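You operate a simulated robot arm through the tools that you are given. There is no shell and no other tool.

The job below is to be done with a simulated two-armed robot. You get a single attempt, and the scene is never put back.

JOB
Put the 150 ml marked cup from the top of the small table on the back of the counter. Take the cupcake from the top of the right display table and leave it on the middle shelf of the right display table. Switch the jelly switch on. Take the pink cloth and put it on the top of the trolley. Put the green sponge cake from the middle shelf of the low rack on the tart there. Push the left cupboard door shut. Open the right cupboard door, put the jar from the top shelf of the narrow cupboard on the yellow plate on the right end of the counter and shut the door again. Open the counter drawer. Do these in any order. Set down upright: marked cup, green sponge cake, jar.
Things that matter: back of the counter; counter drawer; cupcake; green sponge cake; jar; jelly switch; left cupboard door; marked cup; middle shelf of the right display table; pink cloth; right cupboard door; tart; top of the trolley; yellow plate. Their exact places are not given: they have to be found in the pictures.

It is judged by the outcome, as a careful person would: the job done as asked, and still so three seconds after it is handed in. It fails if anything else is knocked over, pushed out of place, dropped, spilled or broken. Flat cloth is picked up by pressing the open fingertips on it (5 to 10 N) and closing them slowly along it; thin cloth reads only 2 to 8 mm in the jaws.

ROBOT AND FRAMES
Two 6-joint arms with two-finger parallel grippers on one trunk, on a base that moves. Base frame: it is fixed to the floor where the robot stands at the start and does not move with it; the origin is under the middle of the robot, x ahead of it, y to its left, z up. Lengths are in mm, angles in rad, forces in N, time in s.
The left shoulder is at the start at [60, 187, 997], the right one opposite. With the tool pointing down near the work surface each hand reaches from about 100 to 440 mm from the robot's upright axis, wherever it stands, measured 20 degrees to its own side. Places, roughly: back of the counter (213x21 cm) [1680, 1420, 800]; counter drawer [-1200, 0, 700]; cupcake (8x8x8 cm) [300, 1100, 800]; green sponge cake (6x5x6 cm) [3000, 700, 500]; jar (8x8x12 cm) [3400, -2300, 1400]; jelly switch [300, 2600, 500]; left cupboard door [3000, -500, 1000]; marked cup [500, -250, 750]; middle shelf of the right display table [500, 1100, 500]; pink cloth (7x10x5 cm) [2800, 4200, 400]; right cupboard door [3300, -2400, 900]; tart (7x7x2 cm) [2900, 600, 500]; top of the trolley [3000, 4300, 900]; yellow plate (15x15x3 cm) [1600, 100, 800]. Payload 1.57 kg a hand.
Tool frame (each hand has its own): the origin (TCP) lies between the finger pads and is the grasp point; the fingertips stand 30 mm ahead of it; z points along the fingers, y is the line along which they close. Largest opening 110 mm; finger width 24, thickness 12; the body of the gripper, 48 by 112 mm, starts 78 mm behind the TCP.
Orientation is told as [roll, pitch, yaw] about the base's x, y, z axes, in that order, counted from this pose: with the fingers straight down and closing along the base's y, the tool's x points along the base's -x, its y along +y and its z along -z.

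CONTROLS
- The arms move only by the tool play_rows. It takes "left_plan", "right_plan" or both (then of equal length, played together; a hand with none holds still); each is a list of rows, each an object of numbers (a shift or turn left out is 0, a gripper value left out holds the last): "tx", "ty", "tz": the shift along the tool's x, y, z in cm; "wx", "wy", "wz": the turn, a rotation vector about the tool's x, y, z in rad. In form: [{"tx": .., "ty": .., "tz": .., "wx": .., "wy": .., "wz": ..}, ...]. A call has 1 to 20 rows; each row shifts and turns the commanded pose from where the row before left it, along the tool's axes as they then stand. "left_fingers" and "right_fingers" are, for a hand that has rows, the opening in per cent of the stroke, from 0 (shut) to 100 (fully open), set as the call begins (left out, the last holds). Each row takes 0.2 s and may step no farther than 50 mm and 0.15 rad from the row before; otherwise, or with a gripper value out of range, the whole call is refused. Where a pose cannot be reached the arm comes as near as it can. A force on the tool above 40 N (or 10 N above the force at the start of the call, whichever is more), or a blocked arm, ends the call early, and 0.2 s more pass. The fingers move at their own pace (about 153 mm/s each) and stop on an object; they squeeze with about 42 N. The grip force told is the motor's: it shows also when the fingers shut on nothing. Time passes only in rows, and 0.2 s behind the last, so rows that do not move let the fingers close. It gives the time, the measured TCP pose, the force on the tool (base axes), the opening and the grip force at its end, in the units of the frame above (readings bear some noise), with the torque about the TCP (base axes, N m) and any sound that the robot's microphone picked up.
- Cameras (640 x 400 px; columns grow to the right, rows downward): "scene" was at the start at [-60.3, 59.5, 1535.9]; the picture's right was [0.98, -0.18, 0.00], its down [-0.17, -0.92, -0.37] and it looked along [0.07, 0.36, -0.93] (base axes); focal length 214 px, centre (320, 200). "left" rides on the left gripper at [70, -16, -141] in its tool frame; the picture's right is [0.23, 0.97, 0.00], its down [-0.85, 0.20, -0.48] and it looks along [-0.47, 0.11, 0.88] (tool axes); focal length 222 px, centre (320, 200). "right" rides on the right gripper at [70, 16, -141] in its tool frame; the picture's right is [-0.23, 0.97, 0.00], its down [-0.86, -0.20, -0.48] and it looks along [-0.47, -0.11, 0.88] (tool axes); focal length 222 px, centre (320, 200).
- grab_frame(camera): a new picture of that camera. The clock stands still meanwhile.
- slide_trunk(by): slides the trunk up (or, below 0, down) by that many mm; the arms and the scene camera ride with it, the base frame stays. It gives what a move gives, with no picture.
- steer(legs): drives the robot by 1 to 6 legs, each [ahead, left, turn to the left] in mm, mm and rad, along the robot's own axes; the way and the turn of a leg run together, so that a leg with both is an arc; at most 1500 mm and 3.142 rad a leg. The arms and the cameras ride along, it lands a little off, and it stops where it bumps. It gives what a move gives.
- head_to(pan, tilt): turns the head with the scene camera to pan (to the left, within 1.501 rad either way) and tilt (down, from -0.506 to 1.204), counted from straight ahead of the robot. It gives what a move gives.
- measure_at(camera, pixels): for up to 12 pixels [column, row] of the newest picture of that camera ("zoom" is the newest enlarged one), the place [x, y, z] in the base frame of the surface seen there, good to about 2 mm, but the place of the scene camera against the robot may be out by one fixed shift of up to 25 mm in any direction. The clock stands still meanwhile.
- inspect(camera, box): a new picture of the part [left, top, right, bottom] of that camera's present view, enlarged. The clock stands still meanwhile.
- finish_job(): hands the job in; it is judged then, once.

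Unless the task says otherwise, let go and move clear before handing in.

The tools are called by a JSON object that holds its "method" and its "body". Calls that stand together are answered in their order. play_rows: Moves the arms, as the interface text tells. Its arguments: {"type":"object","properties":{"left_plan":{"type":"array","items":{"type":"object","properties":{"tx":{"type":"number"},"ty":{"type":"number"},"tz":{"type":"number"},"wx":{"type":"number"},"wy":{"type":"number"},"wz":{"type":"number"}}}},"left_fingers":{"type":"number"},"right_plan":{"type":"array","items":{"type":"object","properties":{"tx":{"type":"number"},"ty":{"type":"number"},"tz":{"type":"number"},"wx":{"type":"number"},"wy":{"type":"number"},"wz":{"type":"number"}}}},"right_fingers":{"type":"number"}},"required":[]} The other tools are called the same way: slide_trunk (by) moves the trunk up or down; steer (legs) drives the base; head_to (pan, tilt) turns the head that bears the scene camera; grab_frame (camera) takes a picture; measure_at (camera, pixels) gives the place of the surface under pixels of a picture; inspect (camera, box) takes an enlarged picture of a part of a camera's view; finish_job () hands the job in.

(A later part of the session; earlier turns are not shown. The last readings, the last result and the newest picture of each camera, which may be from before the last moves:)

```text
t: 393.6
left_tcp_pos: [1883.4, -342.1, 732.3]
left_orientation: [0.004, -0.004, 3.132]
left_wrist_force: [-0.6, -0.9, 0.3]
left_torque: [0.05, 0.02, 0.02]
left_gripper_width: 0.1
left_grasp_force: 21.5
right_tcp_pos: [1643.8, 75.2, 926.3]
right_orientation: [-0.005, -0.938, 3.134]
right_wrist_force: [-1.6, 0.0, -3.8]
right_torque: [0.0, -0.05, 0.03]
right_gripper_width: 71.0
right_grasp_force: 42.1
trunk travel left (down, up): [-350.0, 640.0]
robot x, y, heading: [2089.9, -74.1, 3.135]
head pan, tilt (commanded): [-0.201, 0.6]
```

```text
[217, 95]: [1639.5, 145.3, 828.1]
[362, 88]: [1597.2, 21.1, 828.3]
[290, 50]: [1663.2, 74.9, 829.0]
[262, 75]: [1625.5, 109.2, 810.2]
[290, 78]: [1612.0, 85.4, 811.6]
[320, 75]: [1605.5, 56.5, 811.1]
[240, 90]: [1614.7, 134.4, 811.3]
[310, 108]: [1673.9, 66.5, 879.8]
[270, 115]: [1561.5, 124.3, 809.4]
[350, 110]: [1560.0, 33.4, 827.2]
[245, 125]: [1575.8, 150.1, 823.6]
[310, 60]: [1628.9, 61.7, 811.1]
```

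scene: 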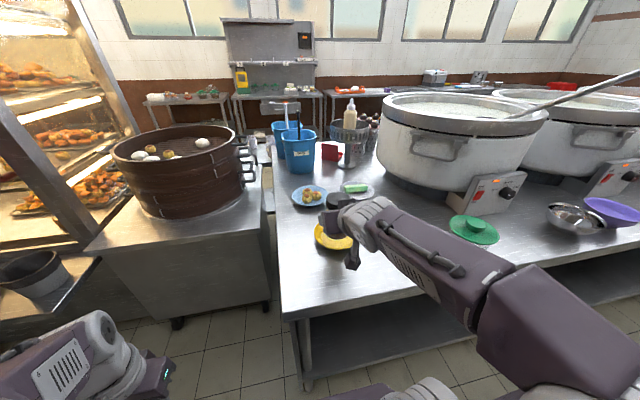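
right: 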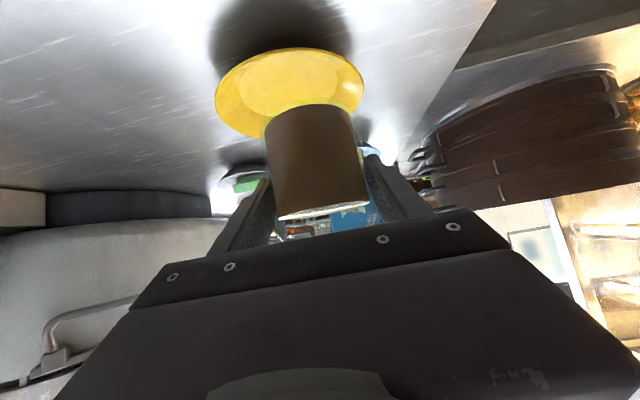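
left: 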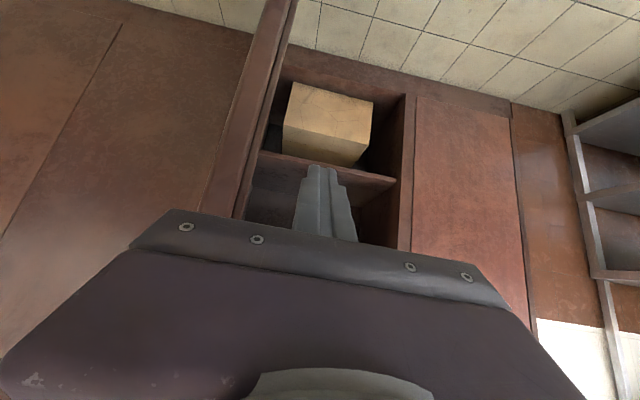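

{"method": "steer", "body": {"legs": [[42, -15.5, 0]]}}

{"method": "play_rows", "body": {"right_plan": [{"tz": 0.6, "tx": 0.8}, {"tz": 0.6, "tx": 0.8}, {"tz": 0.6, "tx": 0.8}, {}]}}

{"method": "grab_frame", "body": {"camera": "right"}}

```text
t: 394.5
left_tcp_pos: [1840.5, -327.7, 732.0]
left_orientation: [0.005, -0.003, 3.132]
left_wrist_force: [-1.0, 0.2, 0.3]
left_torque: [0.01, -0.04, -0.02]
left_gripper_width: 0.2
left_grasp_force: 21.2
right_tcp_pos: [1601.3, 90.0, 927.1]
right_orientation: [-0.001, -0.935, 3.134]
right_wrist_force: [0.4, -0.5, -3.9]
right_torque: [0.02, -0.02, 0.03]
right_gripper_width: 71.2
right_grasp_force: 42.2
trunk travel left (down, up): [-350.0, 640.0]
robot x, y, heading: [2052.3, -64.6, 3.129]
head pan, tilt (commanded): [-0.201, 0.6]
```

```text
t: 395.5
left_tcp_pos: [1840.6, -326.5, 733.5]
left_orientation: [0.005, -0.005, 3.13]
left_wrist_force: [-0.7, -0.6, 0.1]
left_torque: [-0.04, -0.01, 0.01]
left_gripper_width: 0.0
left_grasp_force: 21.3
right_tcp_pos: [1603.0, 90.4, 896.9]
right_orientation: [-0.003, -0.94, 3.136]
right_wrist_force: [0.0, 0.9, -3.7]
right_torque: [-0.02, -0.01, 0.01]
right_gripper_width: 71.3
right_grasp_force: 42.0
trunk travel left (down, up): [-350.0, 640.0]
robot x, y, heading: [2052.9, -62.7, 3.132]
head pan, tilt (commanded): [-0.201, 0.6]
```

```text
taken
```

right: 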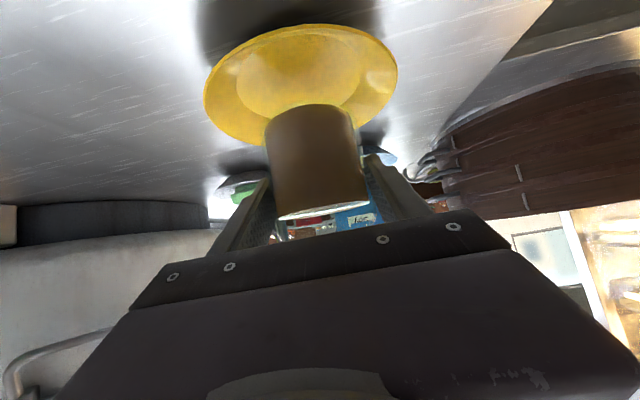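

{"method": "play_rows", "body": {"right_plan": [{"tz": 0.6, "tx": 0.8}, {"tz": 0.6, "tx": 0.8}, {"tz": 0.3, "tx": 0.4}, {}]}}

{"method": "grab_frame", "body": {"camera": "right"}}

```text
t: 396.5
left_tcp_pos: [1841.4, -326.8, 733.4]
left_orientation: [0.006, -0.006, 3.132]
left_wrist_force: [-0.7, -0.1, 0.2]
left_torque: [0.0, 0.05, -0.03]
left_gripper_width: 0.0
left_grasp_force: 21.2
right_tcp_pos: [1601.7, 90.6, 872.6]
right_orientation: [-0.003, -0.937, 3.137]
right_wrist_force: [-0.3, 0.0, -2.9]
right_torque: [-0.02, -0.01, -0.02]
right_gripper_width: 71.0
right_grasp_force: 42.0
trunk travel left (down, up): [-350.0, 640.0]
robot x, y, heading: [2049.1, -61.1, 3.137]
head pan, tilt (commanded): [-0.201, 0.6]
```

```text
taken
```

right: 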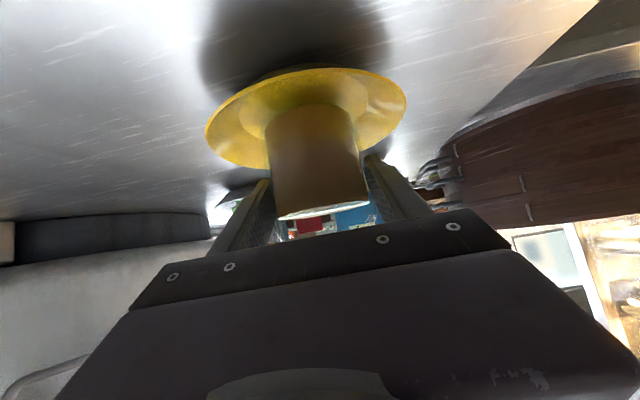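

{"method": "play_rows", "body": {"right_plan": [{"tz": 0.18, "tx": 0.24}, {"tz": 0.18, "tx": 0.24}, {"tz": 0.06, "tx": 0.08}, {}]}}

```text
t: 397.5
left_tcp_pos: [1840.8, -327.5, 733.3]
left_orientation: [0.005, -0.005, 3.13]
left_wrist_force: [-0.3, -0.2, 0.4]
left_torque: [0.0, -0.03, -0.01]
left_gripper_width: 0.0
left_grasp_force: 21.5
right_tcp_pos: [1601.0, 90.2, 865.9]
right_orientation: [-0.005, -0.937, 3.136]
right_wrist_force: [0.1, 0.7, -3.5]
right_torque: [0.0, 0.0, -0.03]
right_gripper_width: 71.3
right_grasp_force: 42.0
trunk travel left (down, up): [-350.0, 640.0]
robot x, y, heading: [2049.9, -62.4, 3.134]
head pan, tilt (commanded): [-0.201, 0.6]
```

{"method": "play_rows", "body": {"right_plan": [{"tz": 0.09, "tx": 0.12}, {"tz": 0.06, "tx": 0.08}, {}]}}

```text
t: 398.3
left_tcp_pos: [1840.0, -326.5, 734.0]
left_orientation: [0.005, -0.004, 3.13]
left_wrist_force: [0.5, -0.1, -0.5]
left_torque: [0.01, 0.02, 0.0]
left_gripper_width: 0.0
left_grasp_force: 21.4
right_tcp_pos: [1601.0, 90.5, 863.3]
right_orientation: [-0.003, -0.935, 3.135]
right_wrist_force: [-0.2, -0.6, -1.2]
right_torque: [-0.07, -0.03, -0.03]
right_gripper_width: 71.3
right_grasp_force: 41.4
trunk travel left (down, up): [-350.0, 640.0]
robot x, y, heading: [2049.1, -63.0, 3.132]
head pan, tilt (commanded): [-0.201, 0.6]
```

{"method": "play_rows", "body": {"right_plan": [{"tz": 0.06, "tx": 0.08}, {}]}}

{"method": "play_rows", "body": {"right_plan": [{}, {}, {}], "right_fingers": 95}}

{"method": "grab_frame", "body": {"camera": "right"}}

```text
t: 398.9
left_tcp_pos: [1840.1, -327.1, 733.5]
left_orientation: [0.006, -0.007, 3.131]
left_wrist_force: [0.6, 0.1, -0.3]
left_torque: [0.0, 0.01, -0.03]
left_gripper_width: 0.0
left_grasp_force: 20.7
right_tcp_pos: [1601.0, 89.7, 863.2]
right_orientation: [-0.004, -0.939, 3.137]
right_wrist_force: [-0.7, 2.5, 7.1]
right_torque: [0.04, -0.15, 0.04]
right_gripper_width: 70.9
right_grasp_force: 41.5
trunk travel left (down, up): [-350.0, 640.0]
robot x, y, heading: [2047.3, -66.2, 3.134]
head pan, tilt (commanded): [-0.201, 0.6]
```

```text
t: 399.7
left_tcp_pos: [1841.2, -327.6, 734.1]
left_orientation: [0.005, -0.008, 3.131]
left_wrist_force: [0.9, 0.0, -0.4]
left_torque: [0.02, 0.03, 0.0]
left_gripper_width: 0.1
left_grasp_force: 21.2
right_tcp_pos: [1602.0, 90.6, 862.7]
right_orientation: [-0.003, -0.936, 3.137]
right_wrist_force: [-0.1, -0.4, -0.1]
right_torque: [0.02, -0.01, -0.03]
right_gripper_width: 104.4
right_grasp_force: 0.1
trunk travel left (down, up): [-350.0, 640.0]
robot x, y, heading: [2051.2, -60.9, 3.138]
head pan, tilt (commanded): [-0.201, 0.6]
```

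```text
taken
```

right: 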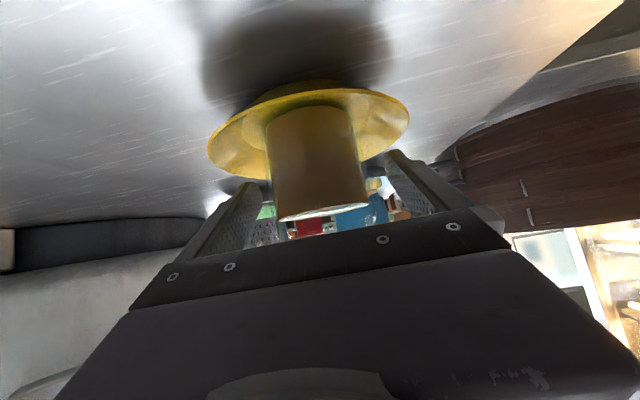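

{"method": "steer", "body": {"legs": [[-120, 0, 0], [-150, 0, 0]]}}

{"method": "grab_frame", "body": {"camera": "scene"}}

{"method": "inspect", "body": {"camera": "scene", "box": [260, 170, 400, 290]}}

```text
t: 401.9
left_tcp_pos: [2111.4, -327.3, 734.3]
left_orientation: [0.006, -0.008, 3.13]
left_wrist_force: [-0.6, -0.7, 0.0]
left_torque: [0.01, 0.05, 0.0]
left_gripper_width: 0.0
left_grasp_force: 21.2
right_tcp_pos: [1872.5, 88.2, 862.6]
right_orientation: [-0.005, -0.94, 3.137]
right_wrist_force: [-0.4, -1.2, -0.2]
right_torque: [-0.01, 0.03, 0.01]
right_gripper_width: 104.5
right_grasp_force: 0.1
trunk travel left (down, up): [-350.0, 640.0]
robot x, y, heading: [2320.1, -62.5, 3.138]
head pan, tilt (commanded): [-0.201, 0.6]
```

```text
taken
```

scene: 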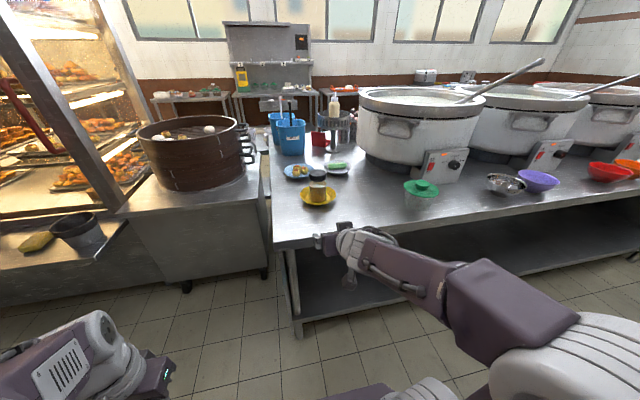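

```text
3.33 times, centred on (330, 230) of scene
```

zoom: 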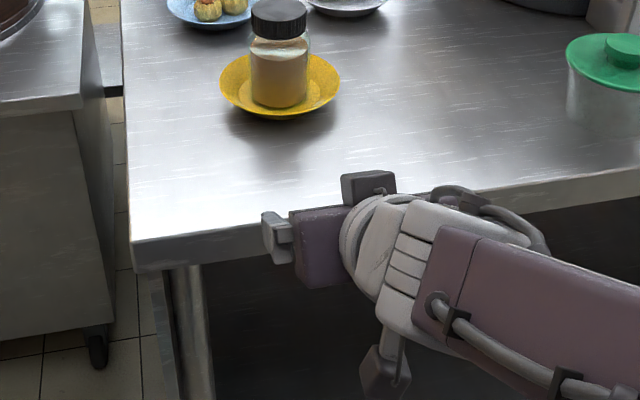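

{"method": "play_rows", "body": {"right_plan": [{}, {}], "right_fingers": 0}}

{"method": "steer", "body": {"legs": [[0, 0, -1.302]]}}

{"method": "steer", "body": {"legs": [[-1110, 446, 0]]}}

{"method": "head_to", "body": {"pan": -1.2, "tilt": 0.3}}

{"method": "grab_frame", "body": {"camera": "scene"}}

```text
t: 402.5
left_tcp_pos: [2110.6, -327.9, 732.9]
left_orientation: [0.007, -0.005, 3.131]
left_wrist_force: [-0.1, -0.4, -0.2]
left_torque: [-0.03, -0.01, 0.0]
left_gripper_width: 0.3
left_grasp_force: 21.0
right_tcp_pos: [1871.3, 88.3, 862.2]
right_orientation: [-0.004, -0.936, 3.136]
right_wrist_force: [-0.2, 0.2, -0.3]
right_torque: [-0.01, -0.01, -0.01]
right_gripper_width: 0.0
right_grasp_force: 21.0
trunk travel left (down, up): [-350.0, 640.0]
robot x, y, heading: [2320.7, -60.8, 3.133]
head pan, tilt (commanded): [-0.201, 0.6]
```

```text
t: 406.1
left_tcp_pos: [2008.5, 61.9, 731.9]
left_orientation: [0.005, -0.009, 1.84]
left_wrist_force: [0.1, 0.3, -0.5]
left_torque: [0.0, 0.0, -0.02]
left_gripper_width: 0.1
left_grasp_force: 21.5
right_tcp_pos: [2341.4, 408.3, 862.5]
right_orientation: [-0.004, -0.938, 1.846]
right_wrist_force: [-0.4, 0.7, -0.5]
right_torque: [0.0, 0.0, 0.0]
right_gripper_width: 0.0
right_grasp_force: 21.2
trunk travel left (down, up): [-350.0, 640.0]
robot x, y, heading: [2318.7, -61.6, 1.844]
head pan, tilt (commanded): [-0.201, 0.6]
```

```text
t: 412.1
left_tcp_pos: [1868.5, -1107.0, 734.6]
left_orientation: [0.005, -0.007, 1.84]
left_wrist_force: [0.2, 0.2, -0.1]
left_torque: [0.01, 0.01, 0.0]
left_gripper_width: 0.0
left_grasp_force: 21.9
right_tcp_pos: [2202.0, -762.3, 862.1]
right_orientation: [-0.003, -0.937, 1.843]
right_wrist_force: [0.0, 0.0, -0.5]
right_torque: [0.0, -0.01, 0.01]
right_gripper_width: 0.0
right_grasp_force: 21.4
trunk travel left (down, up): [-350.0, 640.0]
robot x, y, heading: [2179.0, -1237.8, 1.842]
head pan, tilt (commanded): [-0.201, 0.6]
```

```text
t: 413.4
left_tcp_pos: [1867.5, -1106.3, 733.5]
left_orientation: [0.006, -0.007, 1.839]
left_wrist_force: [-0.1, 0.8, -0.5]
left_torque: [0.02, 0.0, -0.04]
left_gripper_width: 0.1
left_grasp_force: 20.9
right_tcp_pos: [2202.8, -762.0, 862.5]
right_orientation: [-0.004, -0.938, 1.842]
right_wrist_force: [-0.4, -0.3, 0.3]
right_torque: [-0.01, 0.01, 0.0]
right_gripper_width: 0.1
right_grasp_force: 20.8
trunk travel left (down, up): [-350.0, 640.0]
robot x, y, heading: [2178.7, -1232.6, 1.84]
head pan, tilt (commanded): [-1.201, 0.3]
```

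```text
taken
```

scene: 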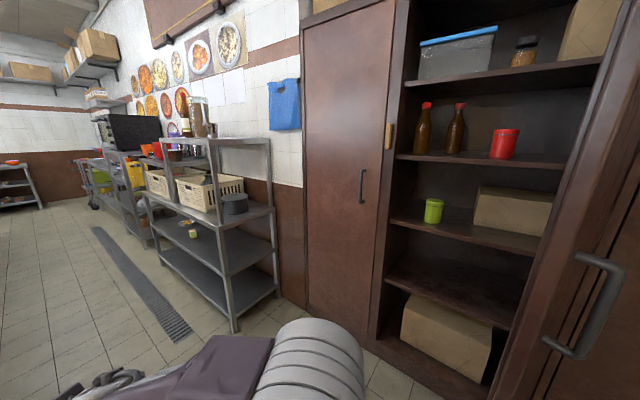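

{"method": "head_to", "body": {"pan": 1.45, "tilt": 0.5}}

{"method": "grab_frame", "body": {"camera": "scene"}}

{"method": "measure_at", "body": {"camera": "scene", "pixels": [[100, 200], [200, 250], [300, 280], [200, 180], [400, 250], [60, 250], [300, 330], [120, 300], [250, 300], [30, 160]]}}

```text
t: 415.8
left_tcp_pos: [1869.3, -1106.7, 734.1]
left_orientation: [0.006, -0.008, 1.84]
left_wrist_force: [-0.1, 0.2, 0.6]
left_torque: [0.01, 0.01, -0.02]
left_gripper_width: 0.0
left_grasp_force: 21.1
right_tcp_pos: [2202.7, -761.1, 862.6]
right_orientation: [-0.003, -0.938, 1.843]
right_wrist_force: [1.1, -0.2, 0.1]
right_torque: [-0.02, 0.0, 0.02]
right_gripper_width: 0.0
right_grasp_force: 21.4
trunk travel left (down, up): [-350.0, 640.0]
robot x, y, heading: [2177.3, -1235.8, 1.835]
head pan, tilt (commanded): [1.45, 0.499]
```

```text
taken
```

scene: 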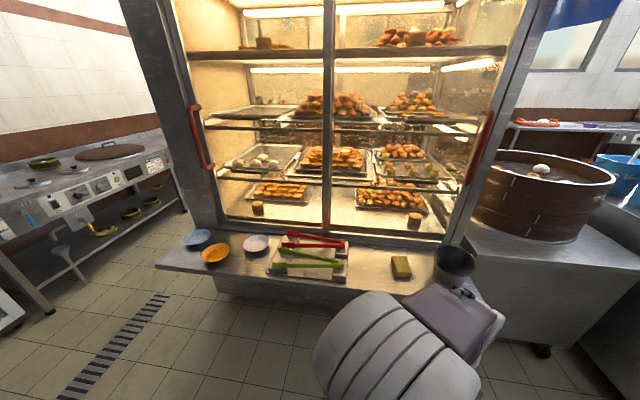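

```text
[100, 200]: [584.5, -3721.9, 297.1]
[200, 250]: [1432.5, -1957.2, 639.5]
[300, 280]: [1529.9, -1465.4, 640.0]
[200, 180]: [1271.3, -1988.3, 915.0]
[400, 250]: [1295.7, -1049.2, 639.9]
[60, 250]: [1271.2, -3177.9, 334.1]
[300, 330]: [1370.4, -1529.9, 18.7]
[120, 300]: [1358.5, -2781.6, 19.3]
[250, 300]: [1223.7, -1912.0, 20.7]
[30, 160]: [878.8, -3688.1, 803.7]
```

{"method": "steer", "body": {"legs": [[-1150, 305, 0]]}}

{"method": "steer", "body": {"legs": [[-700, 0, 0]]}}

```text
t: 421.8
left_tcp_pos: [1881.1, -2291.7, 734.6]
left_orientation: [0.005, -0.007, 1.842]
left_wrist_force: [0.0, 0.2, -0.8]
left_torque: [-0.01, -0.02, 0.02]
left_gripper_width: 0.0
left_grasp_force: 21.0
right_tcp_pos: [2215.9, -1948.1, 862.6]
right_orientation: [-0.003, -0.935, 1.844]
right_wrist_force: [0.3, -0.6, -0.4]
right_torque: [-0.01, -0.03, -0.04]
right_gripper_width: 0.1
right_grasp_force: 21.2
trunk travel left (down, up): [-350.0, 640.0]
robot x, y, heading: [2190.7, -2418.3, 1.847]
head pan, tilt (commanded): [1.45, 0.499]
```

```text
t: 425.6
left_tcp_pos: [2071.1, -2970.0, 734.1]
left_orientation: [0.005, -0.007, 1.844]
left_wrist_force: [0.0, 0.6, -0.1]
left_torque: [0.02, 0.02, 0.01]
left_gripper_width: 0.0
left_grasp_force: 20.8
right_tcp_pos: [2405.3, -2622.3, 862.3]
right_orientation: [-0.004, -0.938, 1.848]
right_wrist_force: [0.4, 0.6, 0.5]
right_torque: [-0.03, 0.0, 0.03]
right_gripper_width: 0.1
right_grasp_force: 21.6
trunk travel left (down, up): [-350.0, 640.0]
robot x, y, heading: [2382.6, -3090.7, 1.845]
head pan, tilt (commanded): [1.45, 0.499]
```

{"method": "steer", "body": {"legs": [[-85, -120, 0], [0, 0, -0.541]]}}

{"method": "grab_frame", "body": {"camera": "right"}}

{"method": "head_to", "body": {"pan": 0.0, "tilt": 0.4}}

{"method": "grab_frame", "body": {"camera": "scene"}}

```text
t: 428.5
left_tcp_pos: [2318.9, -2874.3, 733.7]
left_orientation: [0.005, -0.005, 1.309]
left_wrist_force: [0.5, -0.3, -0.3]
left_torque: [-0.01, -0.01, -0.01]
left_gripper_width: 0.0
left_grasp_force: 20.9
right_tcp_pos: [2781.8, -2747.2, 861.5]
right_orientation: [-0.002, -0.936, 1.312]
right_wrist_force: [-0.3, -0.9, -0.4]
right_torque: [-0.01, 0.01, 0.01]
right_gripper_width: 0.0
right_grasp_force: 21.7
trunk travel left (down, up): [-350.0, 640.0]
robot x, y, heading: [2521.5, -3143.1, 1.315]
head pan, tilt (commanded): [1.45, 0.499]
```

```text
taken
```

right: 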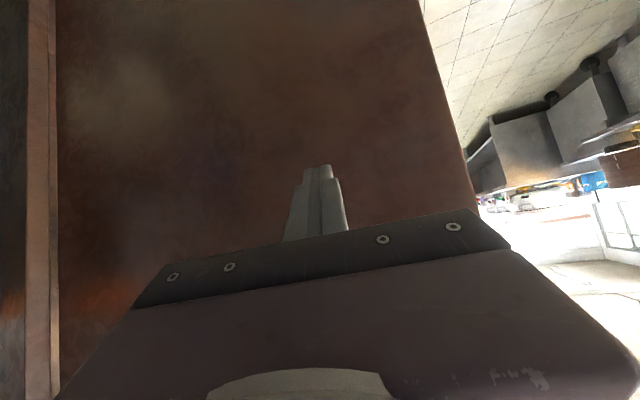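

```text
t: 430.1
left_tcp_pos: [2317.0, -2875.2, 733.4]
left_orientation: [0.006, -0.007, 1.31]
left_wrist_force: [-0.1, -0.3, -0.2]
left_torque: [0.0, 0.0, -0.01]
left_gripper_width: 0.0
left_grasp_force: 21.4
right_tcp_pos: [2781.9, -2748.3, 863.5]
right_orientation: [-0.004, -0.937, 1.312]
right_wrist_force: [-0.6, 0.6, -0.1]
right_torque: [0.0, 0.03, 0.01]
right_gripper_width: 0.0
right_grasp_force: 21.1
trunk travel left (down, up): [-350.0, 640.0]
robot x, y, heading: [2522.4, -3143.1, 1.315]
head pan, tilt (commanded): [0.0, 0.4]
```

```text
taken
```

scene: 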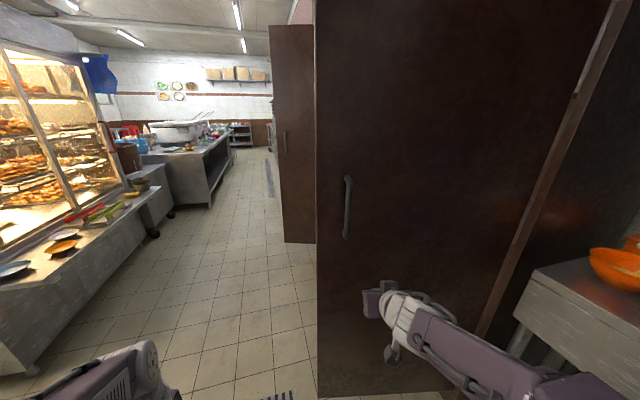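

{"method": "measure_at", "body": {"camera": "right", "pixels": [[100, 100], [200, 100], [300, 100], [400, 100], [430, 100], [350, 160], [440, 150], [60, 150]]}}

```text
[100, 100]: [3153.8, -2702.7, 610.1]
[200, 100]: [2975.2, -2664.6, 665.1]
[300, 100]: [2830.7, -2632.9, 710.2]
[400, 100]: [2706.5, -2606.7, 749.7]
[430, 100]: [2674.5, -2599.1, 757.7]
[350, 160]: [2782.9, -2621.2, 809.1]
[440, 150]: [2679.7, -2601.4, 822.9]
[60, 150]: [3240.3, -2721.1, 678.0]
```

{"method": "steer", "body": {"legs": [[86, 0, 0], [90, 75, -0.15], [90, 75, -0.15]]}}

{"method": "grab_frame", "body": {"camera": "right"}}

{"method": "measure_at", "body": {"camera": "right", "pixels": [[100, 100], [200, 100], [300, 100], [400, 100], [350, 160], [430, 100]]}}

```text
t: 432.8
left_tcp_pos: [2363.1, -2519.1, 733.0]
left_orientation: [0.004, -0.005, 1.011]
left_wrist_force: [-0.4, 0.8, 0.3]
left_torque: [-0.02, -0.01, 0.01]
left_gripper_width: 0.0
left_grasp_force: 21.6
right_tcp_pos: [2843.2, -2534.0, 862.3]
right_orientation: [-0.007, -0.938, 1.013]
right_wrist_force: [-0.3, 0.3, -0.3]
right_torque: [0.01, -0.01, -0.04]
right_gripper_width: 0.0
right_grasp_force: 22.1
trunk travel left (down, up): [-350.0, 640.0]
robot x, y, heading: [2479.4, -2837.3, 1.012]
head pan, tilt (commanded): [0.0, 0.4]
```

```text
taken
```

right: 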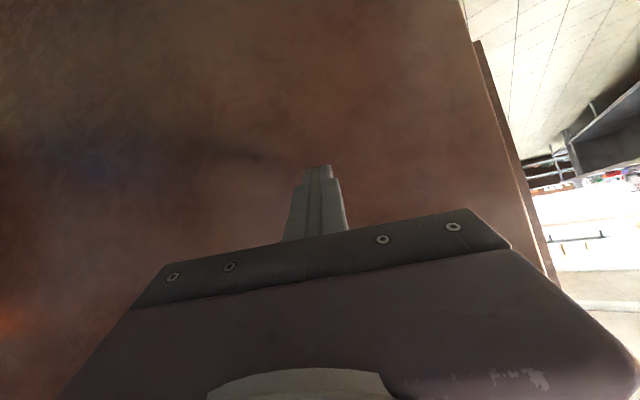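

```text
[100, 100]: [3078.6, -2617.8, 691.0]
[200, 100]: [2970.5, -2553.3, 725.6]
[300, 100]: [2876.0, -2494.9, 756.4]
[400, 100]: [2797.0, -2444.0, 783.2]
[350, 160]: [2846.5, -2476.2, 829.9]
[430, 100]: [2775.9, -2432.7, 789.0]
```

{"method": "steer", "body": {"legs": [[92, 75.5, -0.15], [89, 75.5, -0.15], [89, 75.5, -0.15]]}}

{"method": "grab_frame", "body": {"camera": "right"}}

{"method": "measure_at", "body": {"camera": "right", "pixels": [[100, 100], [200, 100], [300, 100], [400, 100], [350, 160], [430, 100], [520, 100]]}}

```text
t: 435.7
left_tcp_pos: [2542.5, -2154.2, 733.8]
left_orientation: [0.002, -0.006, 0.558]
left_wrist_force: [0.0, 0.4, -0.3]
left_torque: [-0.03, 0.02, -0.02]
left_gripper_width: 0.0
left_grasp_force: 20.6
right_tcp_pos: [2968.0, -2377.1, 862.4]
right_orientation: [-0.006, -0.937, 0.562]
right_wrist_force: [-0.1, 0.0, 0.0]
right_torque: [-0.02, 0.0, -0.03]
right_gripper_width: 0.1
right_grasp_force: 21.4
trunk travel left (down, up): [-350.0, 640.0]
robot x, y, heading: [2507.8, -2486.3, 0.562]
head pan, tilt (commanded): [0.0, 0.4]
```

```text
taken
```

right: 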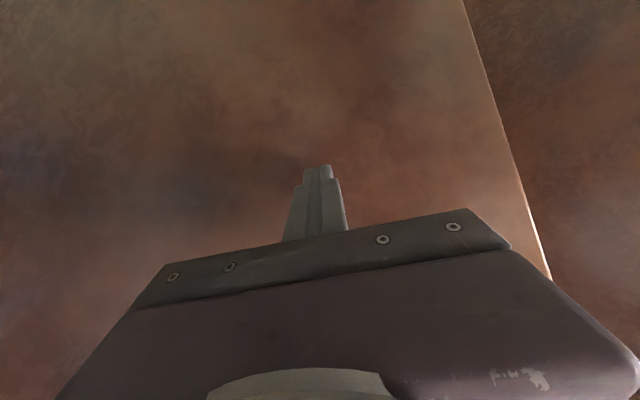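

```text
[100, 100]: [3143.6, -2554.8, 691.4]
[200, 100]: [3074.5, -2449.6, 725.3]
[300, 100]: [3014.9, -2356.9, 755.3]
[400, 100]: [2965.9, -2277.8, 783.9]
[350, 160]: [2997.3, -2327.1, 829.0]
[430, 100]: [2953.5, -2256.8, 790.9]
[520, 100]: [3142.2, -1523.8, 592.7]
```

{"method": "steer", "body": {"legs": [[89.5, 75, -0.15], [89.5, 75, -0.15]]}}

{"method": "steer", "body": {"legs": [[89.5, 75, -0.15]]}}

{"method": "grab_frame", "body": {"camera": "right"}}

{"method": "measure_at", "body": {"camera": "right", "pixels": [[100, 100], [200, 100], [300, 100], [400, 100], [350, 160], [430, 100], [520, 100]]}}

```text
t: 437.7
left_tcp_pos: [2743.4, -1968.3, 733.4]
left_orientation: [0.004, -0.006, 0.258]
left_wrist_force: [0.1, 0.2, 0.1]
left_torque: [-0.02, 0.03, -0.04]
left_gripper_width: 0.1
left_grasp_force: 21.6
right_tcp_pos: [3086.0, -2306.1, 862.6]
right_orientation: [-0.004, -0.936, 0.263]
right_wrist_force: [0.8, 0.3, -0.2]
right_torque: [0.02, -0.01, -0.02]
right_gripper_width: 0.0
right_grasp_force: 21.1
trunk travel left (down, up): [-350.0, 640.0]
robot x, y, heading: [2613.7, -2276.7, 0.265]
head pan, tilt (commanded): [0.0, 0.4]
```

```text
t: 438.9
left_tcp_pos: [2862.4, -1902.4, 731.5]
left_orientation: [0.005, -0.005, 0.112]
left_wrist_force: [0.4, 0.1, 0.3]
left_torque: [0.01, 0.04, -0.05]
left_gripper_width: 0.0
left_grasp_force: 21.4
right_tcp_pos: [3149.4, -2285.0, 862.7]
right_orientation: [-0.005, -0.937, 0.116]
right_wrist_force: [0.6, 0.7, 0.4]
right_torque: [0.01, -0.03, 0.0]
right_gripper_width: 0.2
right_grasp_force: 21.3
trunk travel left (down, up): [-350.0, 640.0]
robot x, y, heading: [2687.5, -2191.8, 0.116]
head pan, tilt (commanded): [0.0, 0.4]
```

```text
taken
```

right: 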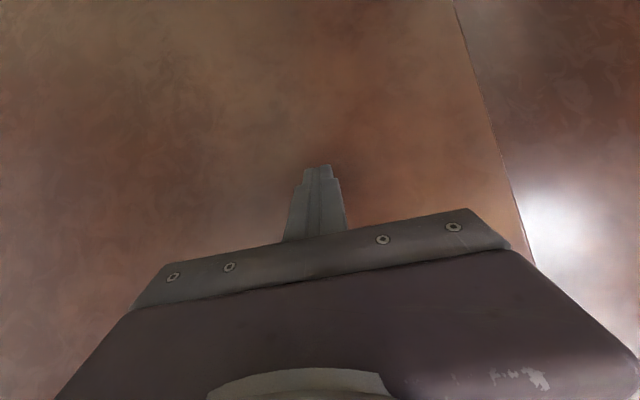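

```text
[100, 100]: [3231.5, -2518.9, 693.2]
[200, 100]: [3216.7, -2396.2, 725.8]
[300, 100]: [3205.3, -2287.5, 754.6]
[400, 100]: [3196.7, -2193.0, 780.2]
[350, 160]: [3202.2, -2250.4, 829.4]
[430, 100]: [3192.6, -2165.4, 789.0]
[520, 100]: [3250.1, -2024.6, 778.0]
```

{"method": "steer", "body": {"legs": [[62, 52, -0.106]]}}

{"method": "play_rows", "body": {"right_plan": [{"tz": 0.4, "tx": -0.3}, {"tz": 0.4, "tx": -0.3}, {"tz": 0.3, "tx": -0.22}, {}]}}

{"method": "grab_frame", "body": {"camera": "right"}}

{"method": "measure_at", "body": {"camera": "right", "pixels": [[100, 100], [200, 100], [300, 100], [400, 100], [350, 160], [430, 100], [520, 100]]}}

```text
t: 440.0
left_tcp_pos: [2949.9, -1866.0, 733.6]
left_orientation: [0.005, -0.005, 0.001]
left_wrist_force: [0.8, -0.1, -0.1]
left_torque: [0.02, 0.02, 0.02]
left_gripper_width: 0.2
left_grasp_force: 21.5
right_tcp_pos: [3195.6, -2281.0, 861.4]
right_orientation: [-0.005, -0.937, 0.008]
right_wrist_force: [-1.0, -0.7, -0.3]
right_torque: [0.01, -0.01, -0.02]
right_gripper_width: 0.0
right_grasp_force: 21.4
trunk travel left (down, up): [-350.0, 640.0]
robot x, y, heading: [2741.6, -2134.9, 0.003]
head pan, tilt (commanded): [0.0, 0.4]
```

```text
t: 441.0
left_tcp_pos: [2949.9, -1866.6, 733.8]
left_orientation: [0.005, -0.007, 0.002]
left_wrist_force: [0.1, 0.3, -0.1]
left_torque: [0.03, 0.01, -0.01]
left_gripper_width: 0.1
left_grasp_force: 21.5
right_tcp_pos: [3208.1, -2282.1, 863.2]
right_orientation: [-0.003, -0.938, 0.005]
right_wrist_force: [-0.5, 0.0, 0.0]
right_torque: [-0.02, -0.02, -0.02]
right_gripper_width: 0.1
right_grasp_force: 20.8
trunk travel left (down, up): [-350.0, 640.0]
robot x, y, heading: [2743.6, -2136.7, 0.01]
head pan, tilt (commanded): [0.0, 0.4]
```

```text
taken
```

right: 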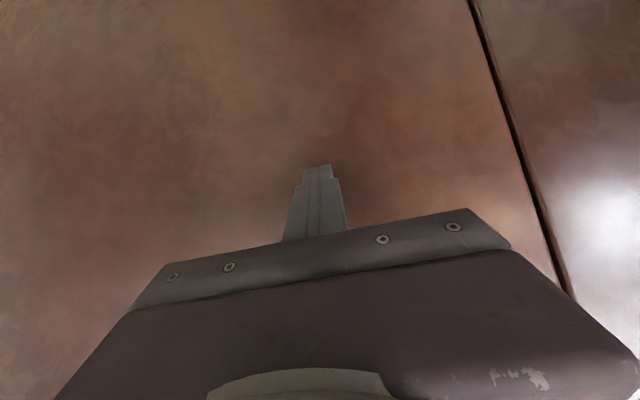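

```text
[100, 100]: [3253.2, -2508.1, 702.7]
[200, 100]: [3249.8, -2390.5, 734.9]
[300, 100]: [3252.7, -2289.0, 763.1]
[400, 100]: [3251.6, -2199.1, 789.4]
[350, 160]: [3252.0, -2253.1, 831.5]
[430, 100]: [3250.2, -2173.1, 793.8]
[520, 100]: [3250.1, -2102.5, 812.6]
```

{"method": "play_rows", "body": {"right_plan": [{"tz": 0.4, "tx": -0.3}, {"tz": 0.4, "tx": -0.3}, {"tz": 0.3, "tx": -0.22}, {"tz": 0.15, "tx": -0.11}, {}]}}

{"method": "play_rows", "body": {"right_plan": [{"tz": -2, "tx": 1.5}, {"tz": -2, "tx": 1.5}, {}]}}

{"method": "steer", "body": {"legs": [[-250, 0, 0]]}}

{"method": "grab_frame", "body": {"camera": "scene"}}

```text
t: 442.2
left_tcp_pos: [2946.4, -1866.2, 734.7]
left_orientation: [0.006, -0.011, 0.003]
left_wrist_force: [0.0, 0.8, 0.7]
left_torque: [0.0, 0.0, -0.02]
left_gripper_width: 0.0
left_grasp_force: 21.2
right_tcp_pos: [3220.7, -2280.7, 863.4]
right_orientation: [-0.006, -0.938, 0.008]
right_wrist_force: [-27.9, 0.4, -5.0]
right_torque: [0.27, 0.32, 0.01]
right_gripper_width: 0.0
right_grasp_force: 21.2
trunk travel left (down, up): [-350.0, 640.0]
robot x, y, heading: [2746.6, -2135.9, 0.002]
head pan, tilt (commanded): [0.0, 0.4]
```

```text
t: 443.0
left_tcp_pos: [2950.2, -1867.1, 733.4]
left_orientation: [0.006, -0.008, 0.002]
left_wrist_force: [-0.3, -0.1, 0.1]
left_torque: [0.01, -0.01, 0.0]
left_gripper_width: 0.0
left_grasp_force: 21.5
right_tcp_pos: [3175.2, -2278.4, 861.9]
right_orientation: [-0.002, -0.939, 0.005]
right_wrist_force: [0.1, -0.3, -0.3]
right_torque: [0.01, 0.0, 0.0]
right_gripper_width: 0.0
right_grasp_force: 21.1
trunk travel left (down, up): [-350.0, 640.0]
robot x, y, heading: [2744.1, -2132.3, 0.009]
head pan, tilt (commanded): [0.0, 0.4]
```

```text
t: 444.8
left_tcp_pos: [2698.2, -1868.7, 733.6]
left_orientation: [0.005, -0.009, 0.008]
left_wrist_force: [-0.3, -0.5, 0.7]
left_torque: [-0.02, 0.0, -0.01]
left_gripper_width: 0.0
left_grasp_force: 21.1
right_tcp_pos: [2924.3, -2279.4, 862.6]
right_orientation: [-0.003, -0.938, 0.012]
right_wrist_force: [-0.1, 0.5, 0.5]
right_torque: [0.01, -0.03, 0.0]
right_gripper_width: 0.2
right_grasp_force: 21.3
trunk travel left (down, up): [-350.0, 640.0]
robot x, y, heading: [2494.6, -2135.1, 0.01]
head pan, tilt (commanded): [0.0, 0.4]
```

```text
taken
```

scene: 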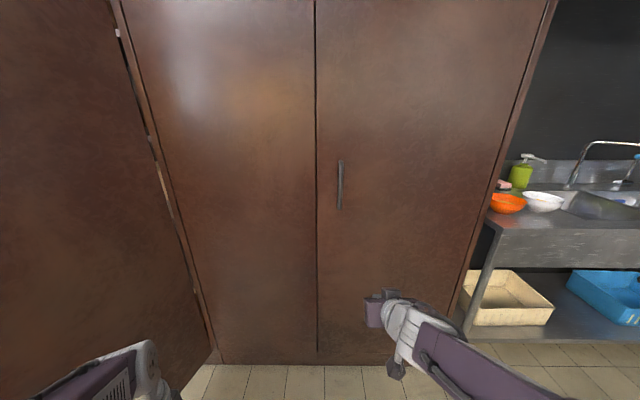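

{"method": "play_rows", "body": {"right_plan": [{"wy": 0.134, "tx": 2}, {"wy": 0.134, "tx": 2}, {"wy": 0.134, "tx": 2}, {"wy": 0.134, "tx": 2}, {"wy": 0.134, "tx": 2}, {"wy": 0.134, "tx": 2}, {"wy": 0.134, "tx": 2}, {"tx": 3}, {"tx": 3}, {"tx": 3}]}}

{"method": "slide_trunk", "body": {"by": 275}}

{"method": "steer", "body": {"legs": [[-400, 0, 0], [0, 0, -1.57], [0, 0, -1.57]]}}

{"method": "head_to", "body": {"pan": 0.2, "tilt": 0.4}}

{"method": "grab_frame", "body": {"camera": "scene"}}

```text
t: 447.0
left_tcp_pos: [2697.7, -1868.3, 734.1]
left_orientation: [0.005, -0.005, 0.008]
left_wrist_force: [-0.2, -0.5, -0.4]
left_torque: [0.02, 0.03, -0.03]
left_gripper_width: 0.0
left_grasp_force: 21.0
right_tcp_pos: [2737.1, -2277.3, 786.9]
right_orientation: [-0.004, 0.004, 0.009]
right_wrist_force: [0.0, 0.1, -0.8]
right_torque: [-0.02, -0.02, -0.01]
right_gripper_width: 0.0
right_grasp_force: 21.7
right hand out of reach, approached as far as the arm can: row 10
trunk travel left (down, up): [-350.0, 640.0]
robot x, y, heading: [2497.2, -2136.1, 0.014]
head pan, tilt (commanded): [0.0, 0.4]
```

```text
t: 449.8
left_tcp_pos: [2698.0, -1867.0, 1009.2]
left_orientation: [0.005, -0.007, 0.006]
left_wrist_force: [0.0, 0.5, -0.3]
left_torque: [0.0, -0.03, 0.02]
left_gripper_width: 0.0
left_grasp_force: 21.5
right_tcp_pos: [2737.2, -2278.3, 1061.5]
right_orientation: [-0.003, 0.002, 0.007]
right_wrist_force: [-0.8, 0.0, -0.4]
right_torque: [-0.02, 0.0, 0.02]
right_gripper_width: 0.0
right_grasp_force: 21.1
trunk travel left (down, up): [-625.0, 365.0]
robot x, y, heading: [2498.8, -2135.9, 0.009]
head pan, tilt (commanded): [0.0, 0.4]
```

```text
t: 459.9
left_tcp_pos: [1886.5, -2406.5, 1008.5]
left_orientation: [0.006, -0.007, -3.128]
left_wrist_force: [-0.5, -0.4, -0.2]
left_torque: [0.01, 0.01, -0.01]
left_gripper_width: 0.0
left_grasp_force: 21.6
right_tcp_pos: [1844.8, -1995.6, 1062.2]
right_orientation: [-0.003, 0.001, -3.128]
right_wrist_force: [-0.3, 0.0, 0.6]
right_torque: [0.01, 0.01, -0.01]
right_gripper_width: 0.1
right_grasp_force: 21.7
trunk travel left (down, up): [-625.0, 365.0]
robot x, y, heading: [2090.1, -2136.9, -3.127]
head pan, tilt (commanded): [0.0, 0.4]
```

```text
t: 460.7
left_tcp_pos: [1887.2, -2404.7, 1007.5]
left_orientation: [0.004, -0.006, -3.129]
left_wrist_force: [0.0, 0.4, -0.4]
left_torque: [-0.01, -0.07, -0.03]
left_gripper_width: 0.0
left_grasp_force: 21.1
right_tcp_pos: [1845.4, -1995.5, 1062.8]
right_orientation: [-0.004, 0.0, -3.129]
right_wrist_force: [0.0, 1.3, -1.2]
right_torque: [0.02, 0.01, -0.04]
right_gripper_width: 0.1
right_grasp_force: 21.4
trunk travel left (down, up): [-625.0, 365.0]
robot x, y, heading: [2088.7, -2135.2, -3.128]
head pan, tilt (commanded): [0.201, 0.4]
```

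```text
taken
```

scene: 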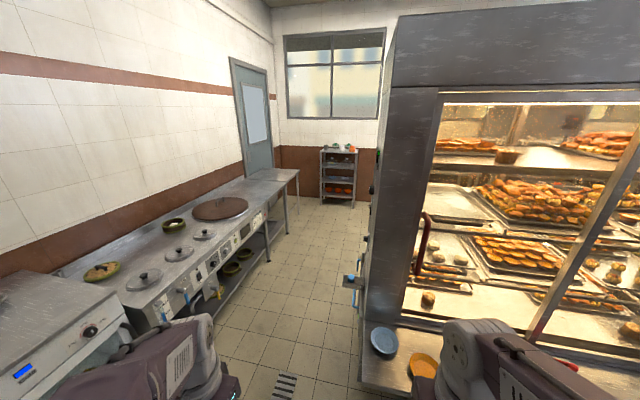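

{"method": "measure_at", "body": {"camera": "scene", "pixels": [[300, 300], [320, 230], [285, 235], [355, 240], [365, 340], [210, 330], [260, 270], [350, 210], [358, 290], [345, 275], [230, 250], [380, 150]]}}

```text
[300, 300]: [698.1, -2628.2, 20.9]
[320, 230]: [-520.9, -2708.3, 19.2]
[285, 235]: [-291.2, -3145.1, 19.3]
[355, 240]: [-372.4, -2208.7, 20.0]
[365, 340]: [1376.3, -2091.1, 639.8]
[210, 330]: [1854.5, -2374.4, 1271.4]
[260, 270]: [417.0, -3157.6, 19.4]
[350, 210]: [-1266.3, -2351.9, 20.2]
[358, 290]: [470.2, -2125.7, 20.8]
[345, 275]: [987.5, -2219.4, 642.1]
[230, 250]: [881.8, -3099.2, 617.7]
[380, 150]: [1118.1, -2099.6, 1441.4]
```

{"method": "steer", "body": {"legs": [[0, 520, -0.013], [1100, 0, 0], [1050, 0, 0]]}}

{"method": "steer", "body": {"legs": [[0, 0, -1.57], [1300, 0, 0], [1150, 0, 0]]}}

{"method": "head_to", "body": {"pan": -0.6, "tilt": 0.5}}

{"method": "grab_frame", "body": {"camera": "scene"}}

```text
t: 473.9
left_tcp_pos: [-254.8, -2903.1, 1009.5]
left_orientation: [0.005, -0.008, 3.117]
left_wrist_force: [-0.4, 0.7, 0.3]
left_torque: [0.02, -0.02, -0.01]
left_gripper_width: 0.0
left_grasp_force: 21.1
right_tcp_pos: [-281.7, -2491.6, 1061.1]
right_orientation: [-0.004, 0.002, 3.12]
right_wrist_force: [-1.0, 0.2, 0.3]
right_torque: [0.0, -0.01, 0.0]
right_gripper_width: 0.1
right_grasp_force: 21.3
trunk travel left (down, up): [-625.0, 365.0]
robot x, y, heading: [-44.5, -2643.1, 3.12]
head pan, tilt (commanded): [0.201, 0.4]
```

```text
t: 489.6
left_tcp_pos: [-133.0, -3.9, 1009.0]
left_orientation: [0.005, -0.007, 1.493]
left_wrist_force: [0.5, 0.7, -0.5]
left_torque: [0.01, 0.01, 0.02]
left_gripper_width: 0.1
left_grasp_force: 21.3
right_tcp_pos: [278.6, 1.4, 1061.4]
right_orientation: [-0.004, 0.001, 1.497]
right_wrist_force: [-0.9, 0.5, 0.0]
right_torque: [0.0, -0.01, 0.01]
right_gripper_width: 0.0
right_grasp_force: 21.2
trunk travel left (down, up): [-625.0, 365.0]
robot x, y, heading: [118.7, -228.3, 1.495]
head pan, tilt (commanded): [0.201, 0.4]
```

```text
t: 490.7
left_tcp_pos: [-133.0, -5.8, 1008.8]
left_orientation: [0.006, -0.005, 1.494]
left_wrist_force: [-1.2, 0.1, -0.5]
left_torque: [-0.04, 0.01, 0.03]
left_gripper_width: 0.2
left_grasp_force: 21.5
right_tcp_pos: [279.3, 1.1, 1061.2]
right_orientation: [-0.004, 0.002, 1.496]
right_wrist_force: [0.2, 0.3, -0.2]
right_torque: [-0.02, 0.02, -0.03]
right_gripper_width: 0.0
right_grasp_force: 21.2
trunk travel left (down, up): [-625.0, 365.0]
robot x, y, heading: [115.8, -229.7, 1.497]
head pan, tilt (commanded): [-0.6, 0.499]
```

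```text
taken
```

scene: 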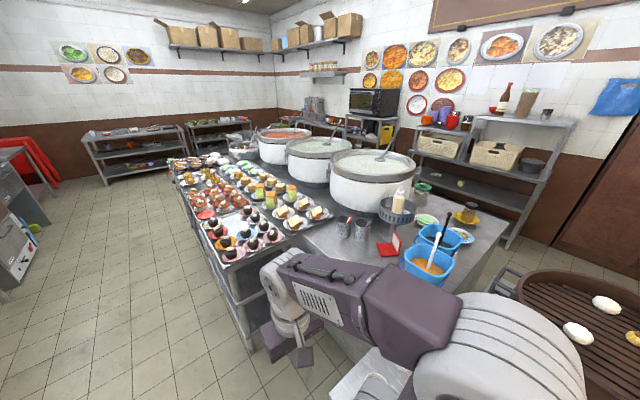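

{"method": "steer", "body": {"legs": [[0, 180, 0], [0, 0, -1.497]]}}

{"method": "steer", "body": {"legs": [[0, 270, 0]]}}

{"method": "head_to", "body": {"pan": -0.4, "tilt": 0.9}}

{"method": "grab_frame", "body": {"camera": "scene"}}

{"method": "grab_frame", "body": {"camera": "right"}}

```text
t: 495.9
left_tcp_pos: [148.9, 44.8, 1008.1]
left_orientation: [0.006, -0.007, -0.021]
left_wrist_force: [-0.7, -0.1, 0.0]
left_torque: [0.01, 0.02, 0.01]
left_gripper_width: 0.1
left_grasp_force: 21.2
right_tcp_pos: [176.3, -365.9, 1061.9]
right_orientation: [-0.003, 0.001, -0.019]
right_wrist_force: [0.3, 1.2, -0.8]
right_torque: [-0.01, 0.0, -0.03]
right_gripper_width: 0.2
right_grasp_force: 21.5
trunk travel left (down, up): [-625.0, 365.0]
robot x, y, heading: [-61.4, -217.1, -0.017]
head pan, tilt (commanded): [-0.6, 0.499]
```

```text
t: 497.8
left_tcp_pos: [155.7, 314.8, 1009.6]
left_orientation: [0.005, -0.009, -0.026]
left_wrist_force: [-0.2, -0.8, -0.5]
left_torque: [0.03, 0.01, 0.0]
left_gripper_width: 0.3
left_grasp_force: 21.6
right_tcp_pos: [180.2, -97.9, 1061.6]
right_orientation: [-0.004, 0.002, -0.022]
right_wrist_force: [0.1, 1.1, 0.4]
right_torque: [0.02, -0.01, 0.04]
right_gripper_width: 0.2
right_grasp_force: 21.3
trunk travel left (down, up): [-625.0, 365.0]
robot x, y, heading: [-57.3, 57.3, -0.026]
head pan, tilt (commanded): [-0.6, 0.499]
```

```text
t: 498.7
left_tcp_pos: [154.6, 314.1, 1009.1]
left_orientation: [0.005, -0.006, -0.024]
left_wrist_force: [1.0, -1.1, 0.3]
left_torque: [0.03, 0.03, 0.04]
left_gripper_width: 0.0
left_grasp_force: 21.0
right_tcp_pos: [179.8, -96.6, 1061.0]
right_orientation: [-0.003, 0.001, -0.023]
right_wrist_force: [0.1, 0.0, -0.6]
right_torque: [0.01, -0.05, 0.01]
right_gripper_width: 0.0
right_grasp_force: 21.0
trunk travel left (down, up): [-625.0, 365.0]
robot x, y, heading: [-56.6, 52.1, -0.015]
head pan, tilt (commanded): [-0.4, 0.901]
```

```text
taken
```

scene: 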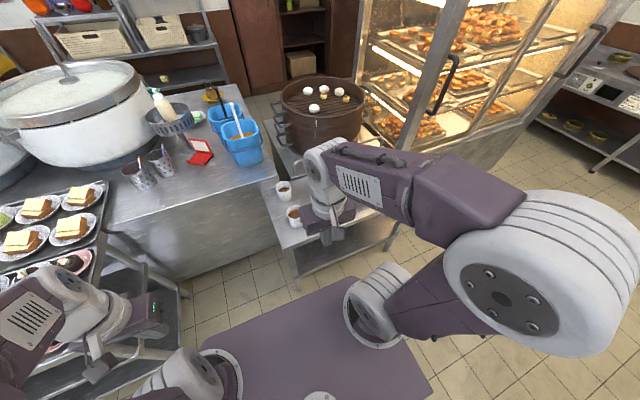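

```text
taken
```

right: 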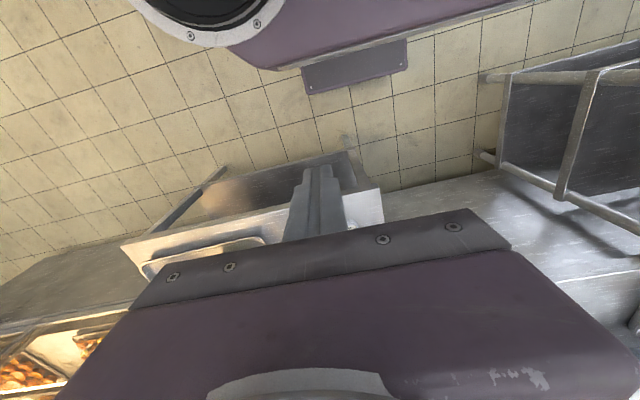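

{"method": "steer", "body": {"legs": [[130, 0, 0.02]]}}

{"method": "play_rows", "body": {"right_plan": [{"tx": -4}, {"tx": -4}, {"tx": -4}, {"tx": -4}, {"tz": 4}, {"tz": 4}, {}], "right_fingers": 100}}

{"method": "grab_frame", "body": {"camera": "right"}}

```text
t: 500.0
left_tcp_pos: [278.5, 318.5, 1008.4]
left_orientation: [0.005, -0.006, -0.002]
left_wrist_force: [0.5, -0.5, -0.1]
left_torque: [0.01, 0.01, 0.0]
left_gripper_width: 0.0
left_grasp_force: 21.3
right_tcp_pos: [313.6, -94.2, 1062.0]
right_orientation: [-0.003, 0.001, 0.0]
right_wrist_force: [-0.4, 0.7, -0.3]
right_torque: [-0.03, 0.0, -0.01]
right_gripper_width: 0.0
right_grasp_force: 21.3
trunk travel left (down, up): [-625.0, 365.0]
robot x, y, heading: [70.1, 54.9, 0.0]
head pan, tilt (commanded): [-0.4, 0.901]
```

```text
t: 501.6
left_tcp_pos: [279.5, 318.0, 1008.5]
left_orientation: [0.006, -0.006, -0.002]
left_wrist_force: [0.8, 0.5, 0.2]
left_torque: [0.0, -0.01, 0.0]
left_gripper_width: 0.0
left_grasp_force: 20.9
right_tcp_pos: [473.4, -92.4, 980.1]
right_orientation: [-0.004, 0.003, -0.001]
right_wrist_force: [0.6, -0.8, -0.1]
right_torque: [-0.01, 0.0, -0.03]
right_gripper_width: 110.1
right_grasp_force: 0.0
trunk travel left (down, up): [-625.0, 365.0]
robot x, y, heading: [72.6, 52.5, 0.005]
head pan, tilt (commanded): [-0.4, 0.901]
```

```text
taken
```

right: 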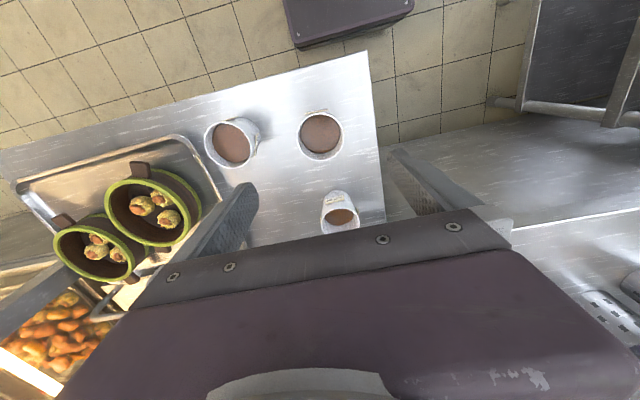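

{"method": "inspect", "body": {"camera": "right", "box": [190, 80, 390, 240]}}

{"method": "measure_at", "body": {"camera": "right", "pixels": [[300, 137], [341, 137], [321, 116], [321, 157], [321, 135], [206, 143], [245, 143], [330, 112], [345, 130], [336, 145]]}}

```text
2.50 times, centred on (290, 160) of right
```

zoom: 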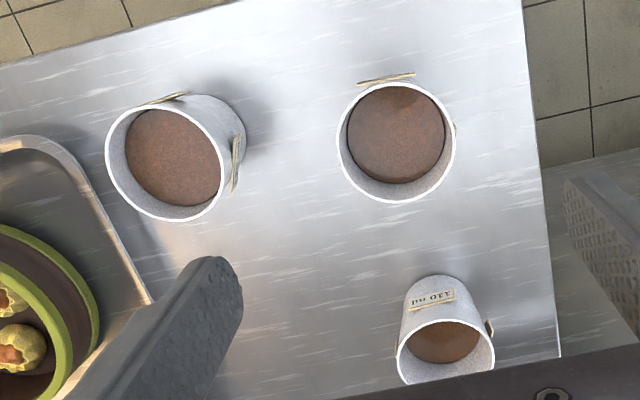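

```text
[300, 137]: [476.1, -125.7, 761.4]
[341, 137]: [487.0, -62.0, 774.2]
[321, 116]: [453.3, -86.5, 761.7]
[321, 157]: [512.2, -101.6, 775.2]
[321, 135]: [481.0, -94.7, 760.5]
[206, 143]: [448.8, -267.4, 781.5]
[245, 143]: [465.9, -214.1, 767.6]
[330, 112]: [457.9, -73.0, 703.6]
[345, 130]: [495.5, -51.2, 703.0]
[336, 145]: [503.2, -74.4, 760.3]
```

{"method": "play_rows", "body": {"right_plan": [{"tx": -0.9, "ty": -0.15}, {"tz": 4}, {"tz": 4}, {"tz": 4}, {"tz": 3}, {}]}}

{"method": "grab_frame", "body": {"camera": "right"}}

```text
t: 503.0
left_tcp_pos: [278.1, 317.1, 1008.3]
left_orientation: [0.004, -0.006, 0.0]
left_wrist_force: [-0.3, 0.3, 0.1]
left_torque: [0.0, 0.0, 0.02]
left_gripper_width: 0.0
left_grasp_force: 21.9
right_tcp_pos: [482.4, -94.8, 830.6]
right_orientation: [-0.004, 0.002, 0.0]
right_wrist_force: [0.6, 0.6, 0.2]
right_torque: [0.02, -0.02, 0.01]
right_gripper_width: 110.2
right_grasp_force: 0.1
trunk travel left (down, up): [-625.0, 365.0]
robot x, y, heading: [71.5, 52.8, 0.001]
head pan, tilt (commanded): [-0.4, 0.901]
```

```text
taken
```

right: 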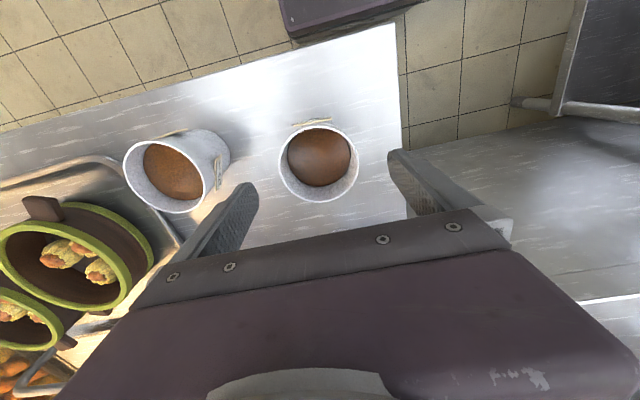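

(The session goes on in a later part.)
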